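You operate a simulated robot arm through the tools that you are given. There is no shell and no other tool. Be economical: measure what you need, move in short steps, check, and stop when the job is done.

The job below is to be done with a simulated robot arm. You get a single attempt, and the scene is never put back.

TASK
On the yard page, make up road three from the buffers: VAN, FLAT, GRAIN, BRAKE.

It is judged by the outcome, as a careful person would: the job done as asked, and still so three seconds after it is handed in. It fails if anything else is knocked over, pushed out of place, dropped, spilled or broken.

THE ROBOT
A 6-joint arm with a two-finger parallel gripper, fixed in place. Base frame: the origin is at the foot of the arm, x ahead of it, y to its left, z up. Lengths are in mm, angles in degrees, forces in N, time in s.
With the tool pointing down near the work surface it reaches from about 160 to 740 mm from the base axis. Its first joint turns from -166.0 to 166.0 degrees. Payload 3.91 kg.
The tool frame sits at the grasp point between the pads (the TCP): z along the fingers, y along the line on which they close. The tips reach 30 mm beyond it. Largest opening 110 mm; finger width 20, thickness 10; the body of the gripper, 48 by 112 mm, starts 55 mm behind the TCP.
Orientation is that of the tool frame in the base frame, as a unit quaternion [x, y, z, w]. With the fingers straight down and closing along the base's y, the tool's x points along the base's -x, its y along +y and its z along -z.

THE INTERFACE
- The arm moves only by the tool play_rows. Its argument "moves" is one flat list of numbers, 6 for each row, row after row: the shift along the tool's x, y, z in mm, then the turn, a rotation vector about the tool's x, y, z in degrees. In form: [dx, dy, dz, wx, wy, wz, dx, dy, dz, wx, wy, wz, ...]. A call has 1 to 12 rows; each row is the pose to reach, as a shift and turn from the pose commanded when the call began, along the tool's axes at that moment. "hand" is the closure, from 0 (fully open) to 1 (shut), set as the call begins (left out, the last holds). Each row takes 0.2 s and may step no farther than 50 mm and 8.6 degrees from the row before; otherwise, or with a gripper value out of range, the whole call is refused. Where a pose cannot be reached the arm comes as near as it can. A force on the tool above 40 N (or 10 N above the force at the start of the call, whichever is more), or a blocked arm, ends the call early, and 0.2 s more pass. The fingers move at their own pace (about 45 mm/s each) and stop on an object; they squeeze with about 21 N. The grip force told is the motor's: it shows also when the fingers shut on nothing. Time passes only in rows, and 0.2 s behind the last, so rows that repeat a pose let the fingers close. It gives the time, the measured TCP pose, the force on the tool (base axes), the opening and the grip force at its end, in the units of the frame above (readings bear some noise), with the torque about the TCP (base axes, N m) and any sound that the robot's microphone picked up.
- Cameras (640 x 400 px; columns grow to the right, rows downward): "scene" is fixed at [219.4, -650.9, 1515.5]; the picture's right is [0.91, -0.41, 0.00], its down [-0.23, -0.51, -0.83] and it looks along [0.34, 0.75, -0.56] (base axes); focal length 311 px, centre (320, 200). "wrist" rides on the gripper at [71, 22, -107] in the tool frame; the picture's right is [-0.29, 0.96, 0.00], its down [-0.76, -0.23, -0.61] and it looks along [-0.58, -0.18, 0.79] (tool axes); focal length 243 px, centre (320, 200). There is no depth. A picture from a camera that has moved, and an enlarged one, comes with that camera's place and axes in the base frame and with its lens.
- get_image(camera): a new picture of that camera. It takes no simulated time.
- move_column(by): slides the trunk up (or, below 0, down) by that many mm; the arm rides with it, the base frame stays. It gives what a move gives, with no picture.
- inspect(camera, box): a new picture of the part [left, top, right, bottom] of that camera's present view, enlarged. It takes no simulated time.
- finish_job(): hands the job in; it is judged then, once.

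Go step by step. Nothing tells you positions but the pictures and the camera data: compare them with the known pose of the tool, close in by small moves and look again before you grip or let go. The budget is 120 turns and 76 pictures, counting those below and the enlarged ones. Unless the task says otherwise, let go and move clear before handing in, and close with one line.

The tools are called after ">>>" by a JSON object that holds its "fn" and its "kwargs". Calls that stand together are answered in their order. play_rows: Moves the arm, as the interface text tells. Its arguments: {"type":"object","properties":{"moves":{"type":"array"},"hand":{"type":"number"}},"required":["moves"]} The other tools are called the same way: move_column (by) slides the trunk up or down; get_image (camera) takes a picture; inspect (camera, box) takes an enlarged picture of a part of a camera's view; finish_job () hands the job in.

At the start:

```text
time_s: 0.0
ee_pos: [476.7, 139.7, 1095.9]
tool_rot: [0.0, 1.0, 0.0, 0.0]
wrist_force: [-0.4, 0.5, -1.0]
moment: [0.01, -0.02, -0.02]
gripper_width: 110.1
grip_force: 0.0
trunk travel left (down, up): [-525.0, 65.0]
```

scene: 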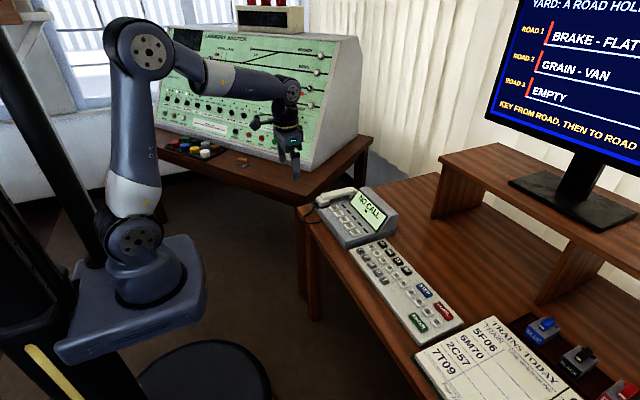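
wrist: 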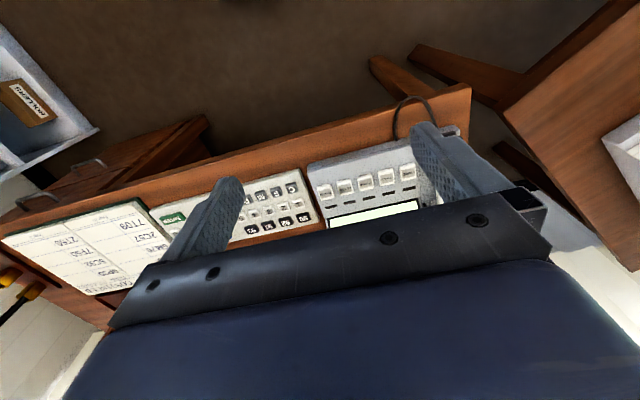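

I see a signal box with a yard screen, a keypad and a phone on the desk. First I'll read the screen and the keypad closely.

>>> {"fn": "inspect", "kwargs": {"camera": "scene", "box": [480, 0, 640, 160]}}

>>> {"fn": "inspect", "kwargs": {"camera": "scene", "box": [310, 180, 470, 350]}}

>>> {"fn": "inspect", "kwargs": {"camera": "wrist", "box": [140, 130, 460, 270]}}

```text
2.50 times, centred on (560, 80) of scene
camera zoom: at [219.4, -650.9, 1515.5], right [0.91, -0.41, 0.0], down [-0.23, -0.51, -0.83], along [0.34, 0.75, -0.56], focal length 778 px, centre (-280, 500)
```

zoom: 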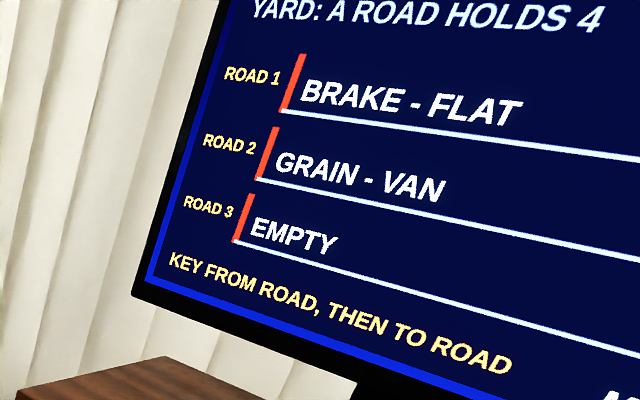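

```text
2.35 times, centred on (390, 265) of scene
camera zoom: at [219.4, -650.9, 1515.5], right [0.91, -0.41, 0.0], down [-0.23, -0.51, -0.83], along [0.34, 0.75, -0.56], focal length 732 px, centre (155, 47)
```

zoom: 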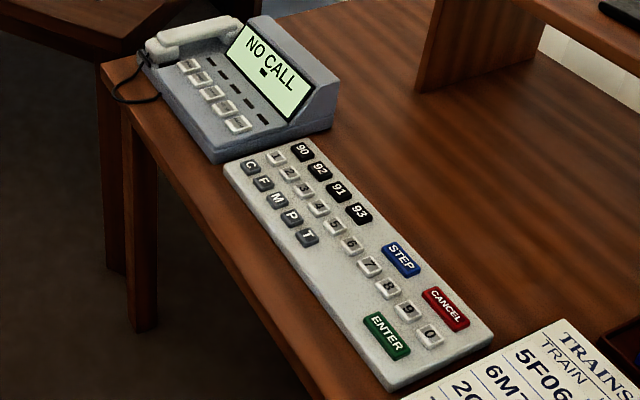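

```text
2.00 times, centred on (300, 200) of wrist
camera zoom: at [404.8, 160.7, 1201.6], right [0.29, 0.96, 0.0], down [0.76, -0.23, 0.61], along [0.58, -0.18, -0.79], focal length 485 px, centre (360, 200)
```

zoom: 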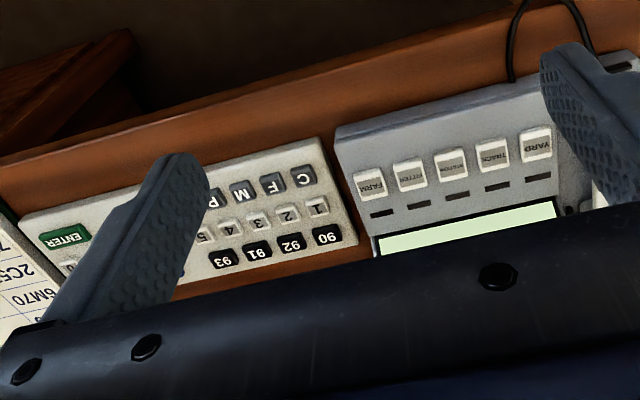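

The screen already shows the yard page. With buffers on the left, the moves are 2→3, 1→3, 2→3, 1→3. The digit keys lie along x≈720 at z≈765: "1" at y≈12, "2" at about -24, "3" at about -61. I'll lower the trunk a bit and look.

>>> {"fn": "move_column", "kwargs": {"by": -120}}

>>> {"fn": "get_image", "kwargs": {"camera": "scene"}}

```text
time_s: 1.5
ee_pos: [476.2, 139.2, 975.7]
tool_rot: [0.0, 1.0, 0.0, 0.0]
wrist_force: [0.8, -0.1, -0.3]
moment: [0.01, -0.01, 0.03]
gripper_width: 110.1
grip_force: 0.0
trunk travel left (down, up): [-405.0, 185.0]
```

```text
70 pictures are left
```

scene: 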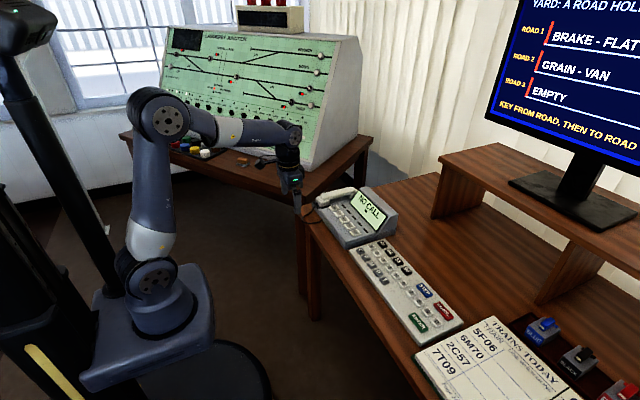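

The arm is clear. I'll close the fingers and move above the front of the keypad.

>>> {"fn": "play_rows", "kwargs": {"moves": [-29, -30, 0, 0, 0, 0, -58, -60, 0, 0, 0, 0, -87, -90, 0, 0, 0, 0, -116, -120, 0, 0, 0, 0, -145, -150, 0, 0, 0, 0, -174, -170, 20, 0, 0, 0, -184, -170, 45, 0, 0, 0, -184, -170, 45, 0, 0, 0], "hand": 1}}

>>> {"fn": "get_image", "kwargs": {"camera": "wrist"}}

>>> {"fn": "get_image", "kwargs": {"camera": "scene"}}

```text
time_s: 3.3
ee_pos: [661.8, -31.4, 928.7]
tool_rot: [0.0, 1.0, 0.0, 0.0]
wrist_force: [-0.1, -0.4, 0.2]
moment: [-0.01, -0.02, -0.02]
gripper_width: 0.0
grip_force: 20.7
trunk travel left (down, up): [-405.0, 185.0]
```

```text
69 pictures are left
camera wrist: at [589.8, -9.5, 1036.3], right [0.29, 0.96, 0.0], down [0.76, -0.23, 0.61], along [0.58, -0.18, -0.79], focal length 243 px, centre (320, 200)
```

wrist: 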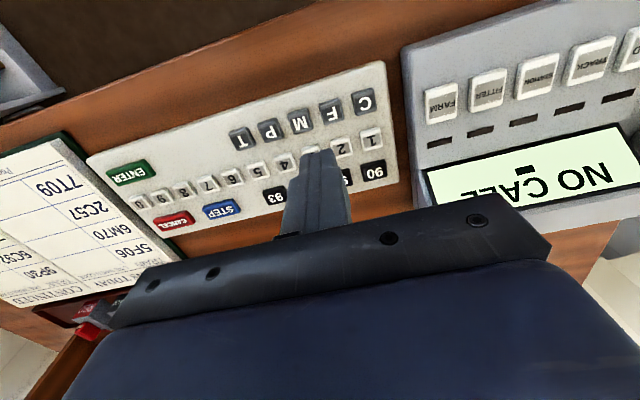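

```text
68 pictures are left
```

scene: 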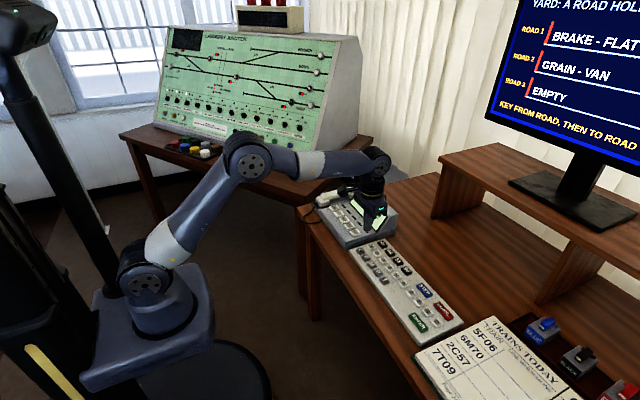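

Key "2" comes out at (720,-22), "1" at (720,14.5) and "3" at (720,-59.5). I'll hover over "2" and check alignment.

>>> {"fn": "play_rows", "kwargs": {"moves": [-30, 5, 30, 0, 0, 0, -58, 9, 60, 0, 0, 0, -58, 9, 100, 0, 0, 0, -58, 9, 115, 0, 0, 0, -58, 9, 115, 0, 0, 0]}}

>>> {"fn": "get_image", "kwargs": {"camera": "wrist"}}

>>> {"fn": "inspect", "kwargs": {"camera": "scene", "box": [310, 160, 470, 260]}}

```text
time_s: 4.5
ee_pos: [719.1, -22.5, 815.9]
tool_rot: [0.0, 1.0, 0.0, 0.0]
wrist_force: [0.0, 0.4, -0.1]
moment: [-0.01, 0.02, 0.02]
gripper_width: 0.0
grip_force: 21.1
trunk travel left (down, up): [-405.0, 185.0]
```

```text
67 pictures are left
camera wrist: at [647.0, -0.2, 921.6], right [0.29, 0.96, 0.0], down [0.76, -0.23, 0.61], along [0.58, -0.18, -0.79], focal length 243 px, centre (320, 200)
```

wrist: 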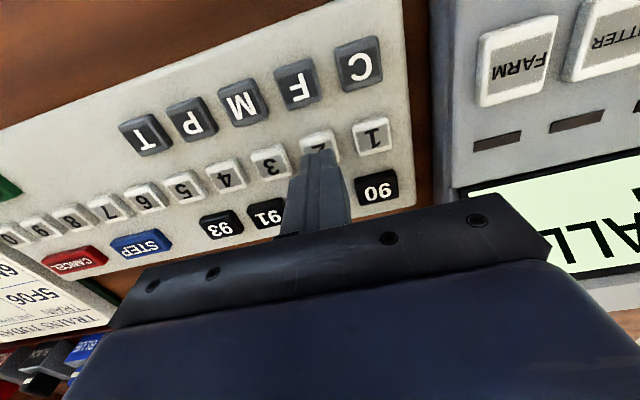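

```text
4.00 times, centred on (390, 210) of scene
camera zoom: at [219.4, -650.9, 1515.5], right [0.91, -0.41, 0.0], down [-0.23, -0.51, -0.83], along [0.34, 0.75, -0.56], focal length 1244 px, centre (40, 160)
```

zoom: 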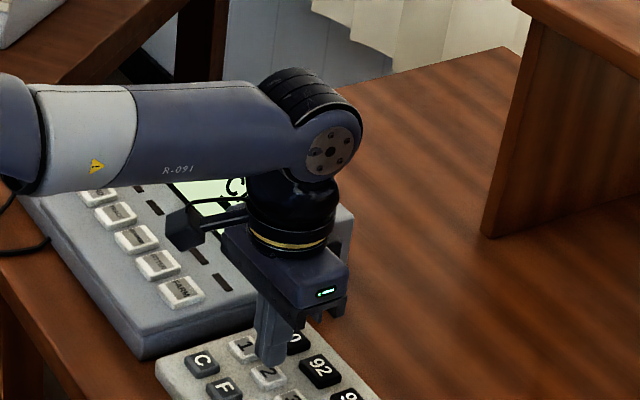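

The finger is lined up over "2", its tip about 20 mm above. Lowering gently and watching the force.

>>> {"fn": "play_rows", "kwargs": {"moves": [0, 0, 12, 0, 0, 0, 0, 0, 18, 0, 0, 0, 0, 0, 20, 0, 0, 0, 0, 0, 22, 0, 0, 0, 0, 0, 23, 0, 0, 0]}}

>>> {"fn": "get_image", "kwargs": {"camera": "scene"}}

```text
time_s: 5.7
ee_pos: [717.7, -22.8, 795.2]
tool_rot: [-0.001, 1.0, 0.001, 0.001]
wrist_force: [-1.4, 1.3, 13.3]
moment: [0.03, 0.06, -0.03]
gripper_width: 0.0
grip_force: 20.5
trunk travel left (down, up): [-405.0, 185.0]
heard: click
```

```text
65 pictures are left
```

scene: 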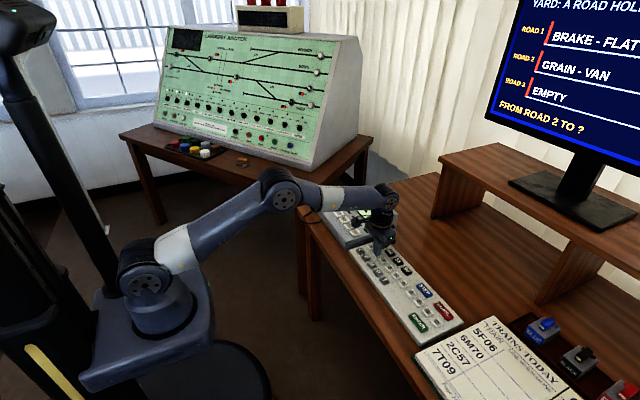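

"FROM ROAD 2 TO ?" — the key registered. Now up, across to "3", and press.

>>> {"fn": "play_rows", "kwargs": {"moves": [0, 0, -10, 0, 0, 0, 0, 0, -23, 0, 0, 0, 0, -18, -23, 0, 0, 0, 0, -37, -23, 0, 0, 0, 0, -37, -23, 0, 0, 0, 0, -37, -11, 0, 0, 0, 0, -37, -5, 0, 0, 0, 0, -37, -3, 0, 0, 0, 0, -37, -1, 0, 0, 0, 0, -37, 0, 0, 0, 0]}}

>>> {"fn": "get_image", "kwargs": {"camera": "scene"}}

```text
time_s: 7.9
ee_pos: [718.5, -60.2, 795.0]
tool_rot: [0.0, 1.0, -0.001, 0.002]
wrist_force: [-1.1, 0.6, 14.3]
moment: [0.02, 0.04, 0.0]
gripper_width: 0.0
grip_force: 20.8
trunk travel left (down, up): [-405.0, 185.0]
heard: click
```

```text
64 pictures are left
```

scene: 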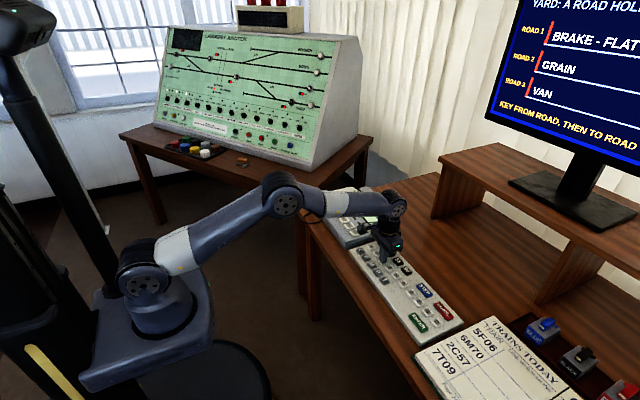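

VAN is in road 3. Next is "1"; I'll lift higher on the hop, since the phone is next to it.

>>> {"fn": "play_rows", "kwargs": {"moves": [0, 0, -10, 0, 0, 0, 0, 0, -30, 0, 0, 0, 0, 25, -30, 0, 0, 0, 0, 50, -30, 0, 0, 0, 0, 74, -30, 0, 0, 0, 0, 74, -30, 0, 0, 0, 0, 74, -12, 0, 0, 0, 0, 74, -5, 0, 0, 0, 0, 74, -3, 0, 0, 0, 0, 74, -1, 0, 0, 0, 0, 74, 0, 0, 0, 0]}}

>>> {"fn": "inspect", "kwargs": {"camera": "scene", "box": [310, 0, 640, 240]}}

```text
time_s: 10.3
ee_pos: [717.4, 14.4, 794.6]
tool_rot: [0.0, 1.0, 0.0, 0.001]
wrist_force: [2.1, 1.7, 13.5]
moment: [0.04, 0.0, 0.0]
gripper_width: 0.2
grip_force: 21.4
trunk travel left (down, up): [-405.0, 185.0]
heard: click
```

```text
1.67 times, centred on (475, 120) of scene
camera zoom: at [219.4, -650.9, 1515.5], right [0.91, -0.41, 0.0], down [-0.23, -0.51, -0.83], along [0.34, 0.75, -0.56], focal length 518 px, centre (62, 333)
```

zoom: 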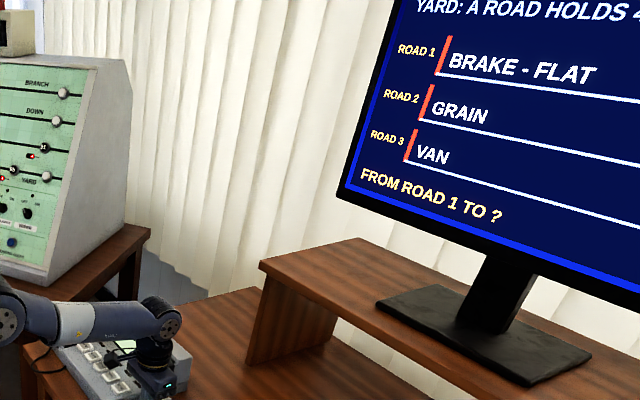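

"FROM ROAD 1 TO ?" is shown; next is "3".

>>> {"fn": "play_rows", "kwargs": {"moves": [0, 0, -10, 0, 0, 0, 0, 0, -30, 0, 0, 0, 0, -25, -30, 0, 0, 0, 0, -50, -30, 0, 0, 0, 0, -74, -30, 0, 0, 0, 0, -74, -30, 0, 0, 0, 0, -74, -12, 0, 0, 0, 0, -74, -5, 0, 0, 0, 0, -74, -3, 0, 0, 0, 0, -74, -1, 0, 0, 0, 0, -74, 0, 0, 0, 0]}}

>>> {"fn": "inspect", "kwargs": {"camera": "scene", "box": [310, 0, 640, 240]}}

```text
time_s: 12.7
ee_pos: [718.6, -59.6, 793.6]
tool_rot: [0.0, 1.0, 0.0, 0.002]
wrist_force: [-0.7, 2.7, 12.9]
moment: [0.11, 0.02, -0.06]
gripper_width: 0.0
grip_force: 21.1
trunk travel left (down, up): [-405.0, 185.0]
heard: click
```

```text
1.67 times, centred on (475, 120) of scene
camera zoom: at [219.4, -650.9, 1515.5], right [0.91, -0.41, 0.0], down [-0.23, -0.51, -0.83], along [0.34, 0.75, -0.56], focal length 518 px, centre (62, 333)
```

zoom: 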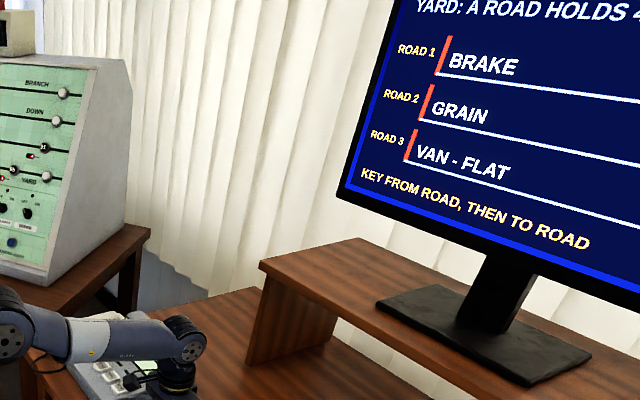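

Road 3 now reads VAN - FLAT. Next is "2".

>>> {"fn": "play_rows", "kwargs": {"moves": [0, 0, -10, 0, 0, 0, 0, 0, -25, 0, 0, 0, 0, 18, -25, 0, 0, 0, 0, 37, -25, 0, 0, 0, 0, 37, -25, 0, 0, 0, 0, 37, -11, 0, 0, 0, 0, 37, -5, 0, 0, 0, 0, 37, -3, 0, 0, 0, 0, 37, -1, 0, 0, 0, 0, 37, 0, 0, 0, 0]}}

>>> {"fn": "inspect", "kwargs": {"camera": "scene", "box": [310, 0, 640, 240]}}

```text
time_s: 14.9
ee_pos: [718.1, -21.3, 794.1]
tool_rot: [0.0, 1.0, 0.0, 0.002]
wrist_force: [0.2, 2.2, 12.1]
moment: [0.11, 0.04, -0.01]
gripper_width: 0.2
grip_force: 20.9
trunk travel left (down, up): [-405.0, 185.0]
heard: click
```

```text
1.67 times, centred on (475, 120) of scene
camera zoom: at [219.4, -650.9, 1515.5], right [0.91, -0.41, 0.0], down [-0.23, -0.51, -0.83], along [0.34, 0.75, -0.56], focal length 518 px, centre (62, 333)
```

zoom: 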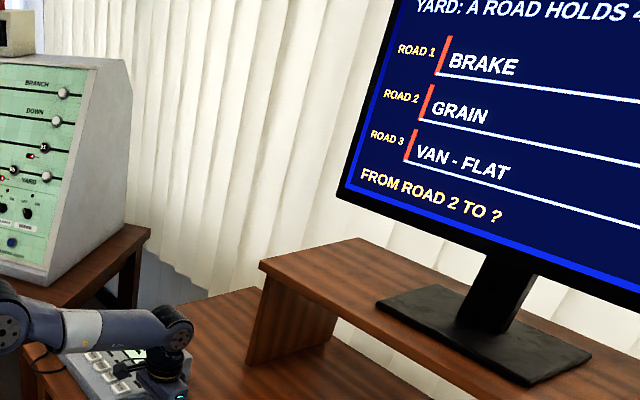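

"FROM ROAD 2 TO ?" is shown; now "3".

>>> {"fn": "play_rows", "kwargs": {"moves": [0, 0, -10, 0, 0, 0, 0, 0, -25, 0, 0, 0, 0, -18, -25, 0, 0, 0, 0, -37, -25, 0, 0, 0, 0, -37, -25, 0, 0, 0, 0, -37, -11, 0, 0, 0, 0, -37, -5, 0, 0, 0, 0, -37, -3, 0, 0, 0, 0, -37, -1, 0, 0, 0, 0, -37, 0, 0, 0, 0]}}

>>> {"fn": "inspect", "kwargs": {"camera": "scene", "box": [310, 0, 640, 240]}}

```text
time_s: 17.1
ee_pos: [717.5, -59.2, 794.0]
tool_rot: [-0.001, 1.0, 0.0, 0.003]
wrist_force: [0.0, -1.6, 14.5]
moment: [-0.03, 0.03, -0.01]
gripper_width: 0.0
grip_force: 21.2
trunk travel left (down, up): [-405.0, 185.0]
heard: click
```

```text
1.67 times, centred on (475, 120) of scene
camera zoom: at [219.4, -650.9, 1515.5], right [0.91, -0.41, 0.0], down [-0.23, -0.51, -0.83], along [0.34, 0.75, -0.56], focal length 518 px, centre (62, 333)
```

zoom: 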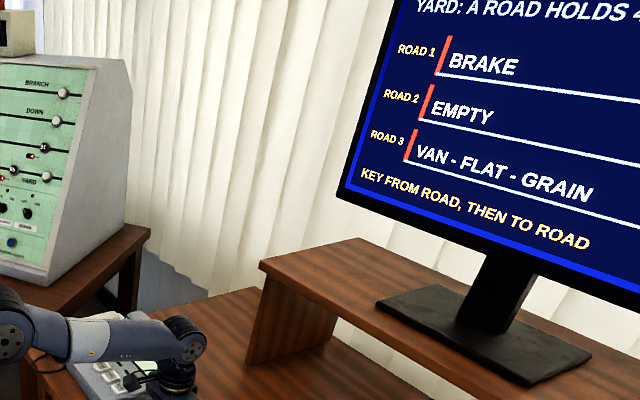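

GRAIN is in place and only BRAKE is left. Next is "1".

>>> {"fn": "play_rows", "kwargs": {"moves": [0, 0, -10, 0, 0, 0, 0, 0, -30, 0, 0, 0, 0, 25, -30, 0, 0, 0, 0, 50, -30, 0, 0, 0, 0, 74, -30, 0, 0, 0, 0, 74, -30, 0, 0, 0, 0, 74, -12, 0, 0, 0, 0, 74, -5, 0, 0, 0, 0, 74, -3, 0, 0, 0, 0, 74, -1, 0, 0, 0, 0, 74, 0, 0, 0, 0]}}

>>> {"fn": "inspect", "kwargs": {"camera": "scene", "box": [310, 0, 640, 240]}}

```text
time_s: 19.5
ee_pos: [718.1, 14.5, 793.7]
tool_rot: [0.0, 1.0, 0.0, 0.002]
wrist_force: [-0.4, 0.5, 14.0]
moment: [-0.01, 0.04, 0.03]
gripper_width: 0.0
grip_force: 21.0
trunk travel left (down, up): [-405.0, 185.0]
heard: click
```

```text
1.67 times, centred on (475, 120) of scene
camera zoom: at [219.4, -650.9, 1515.5], right [0.91, -0.41, 0.0], down [-0.23, -0.51, -0.83], along [0.34, 0.75, -0.56], focal length 518 px, centre (62, 333)
```

zoom: 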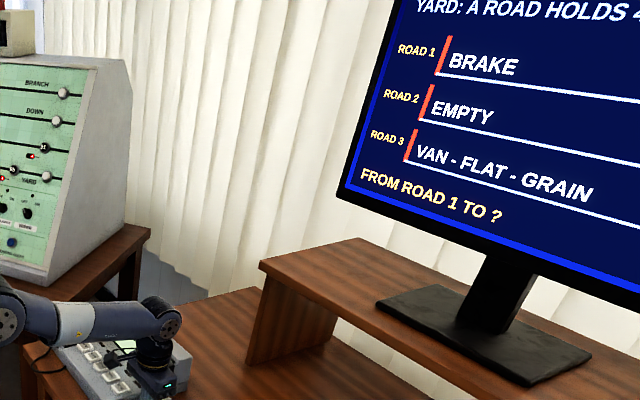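

"FROM ROAD 1 TO ?" is shown; the last press is "3".

>>> {"fn": "play_rows", "kwargs": {"moves": [0, 0, -10, 0, 0, 0, 0, 0, -30, 0, 0, 0, 0, -25, -30, 0, 0, 0, 0, -50, -30, 0, 0, 0, 0, -74, -30, 0, 0, 0, 0, -74, -30, 0, 0, 0, 0, -74, -12, 0, 0, 0, 0, -74, -5, 0, 0, 0, 0, -74, -3, 0, 0, 0, 0, -74, -1, 0, 0, 0, 0, -74, 0, 0, 0, 0]}}

>>> {"fn": "play_rows", "kwargs": {"moves": [0, 0, -10, 0, 0, 0, 0, 0, -40, 0, 0, 0, 0, 0, -80, 0, 0, 0, 0, 0, -120, 0, 0, 0, 40, 0, -140, 0, 0, 0]}}

>>> {"fn": "get_image", "kwargs": {"camera": "scene"}}

>>> {"fn": "inspect", "kwargs": {"camera": "scene", "box": [470, 0, 640, 170]}}

```text
time_s: 21.9
ee_pos: [717.6, -59.8, 793.8]
tool_rot: [0.0, 1.0, 0.0, 0.002]
wrist_force: [-3.6, -0.4, 13.0]
moment: [0.0, 0.16, 0.0]
gripper_width: 0.2
grip_force: 21.1
trunk travel left (down, up): [-405.0, 185.0]
heard: click
```

```text
time_s: 23.1
ee_pos: [677.6, -60.0, 932.2]
tool_rot: [0.0, 1.0, 0.0, 0.0]
wrist_force: [-0.5, 0.1, -0.7]
moment: [0.01, 0.02, -0.01]
gripper_width: 0.2
grip_force: 21.3
trunk travel left (down, up): [-405.0, 185.0]
```

```text
58 pictures are left
```

scene: 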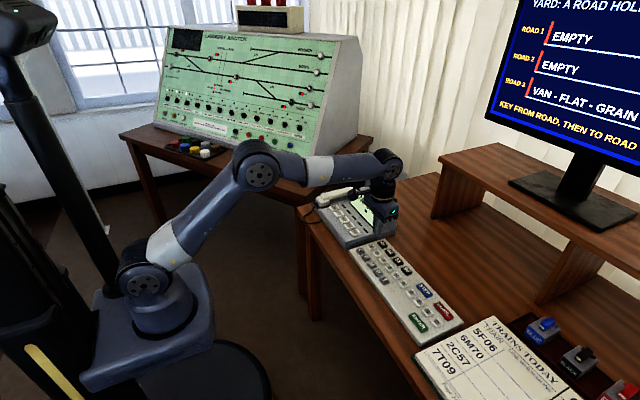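

```text
2.35 times, centred on (555, 85) of scene
camera zoom: at [219.4, -650.9, 1515.5], right [0.91, -0.41, 0.0], down [-0.23, -0.51, -0.83], along [0.34, 0.75, -0.56], focal length 732 px, centre (-233, 471)
```

zoom: 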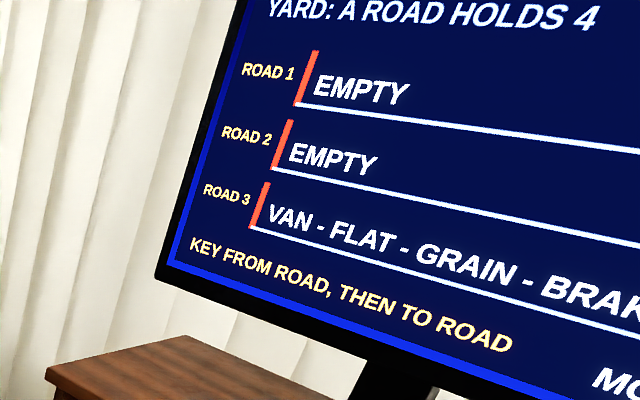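

Road 3 now reads VAN - FLAT - GRAIN - BRAKE, roads 1 and 2 are empty, and the arm is clear. Handing in.

>>> {"fn": "finish_job", "kwargs": {}}

```text
The job is handed in.
```

Road three is made up from the buffers as VAN, FLAT, GRAIN, BRAKE; the yard page shows this, although the end of BRAKE is cut off in the camera view.
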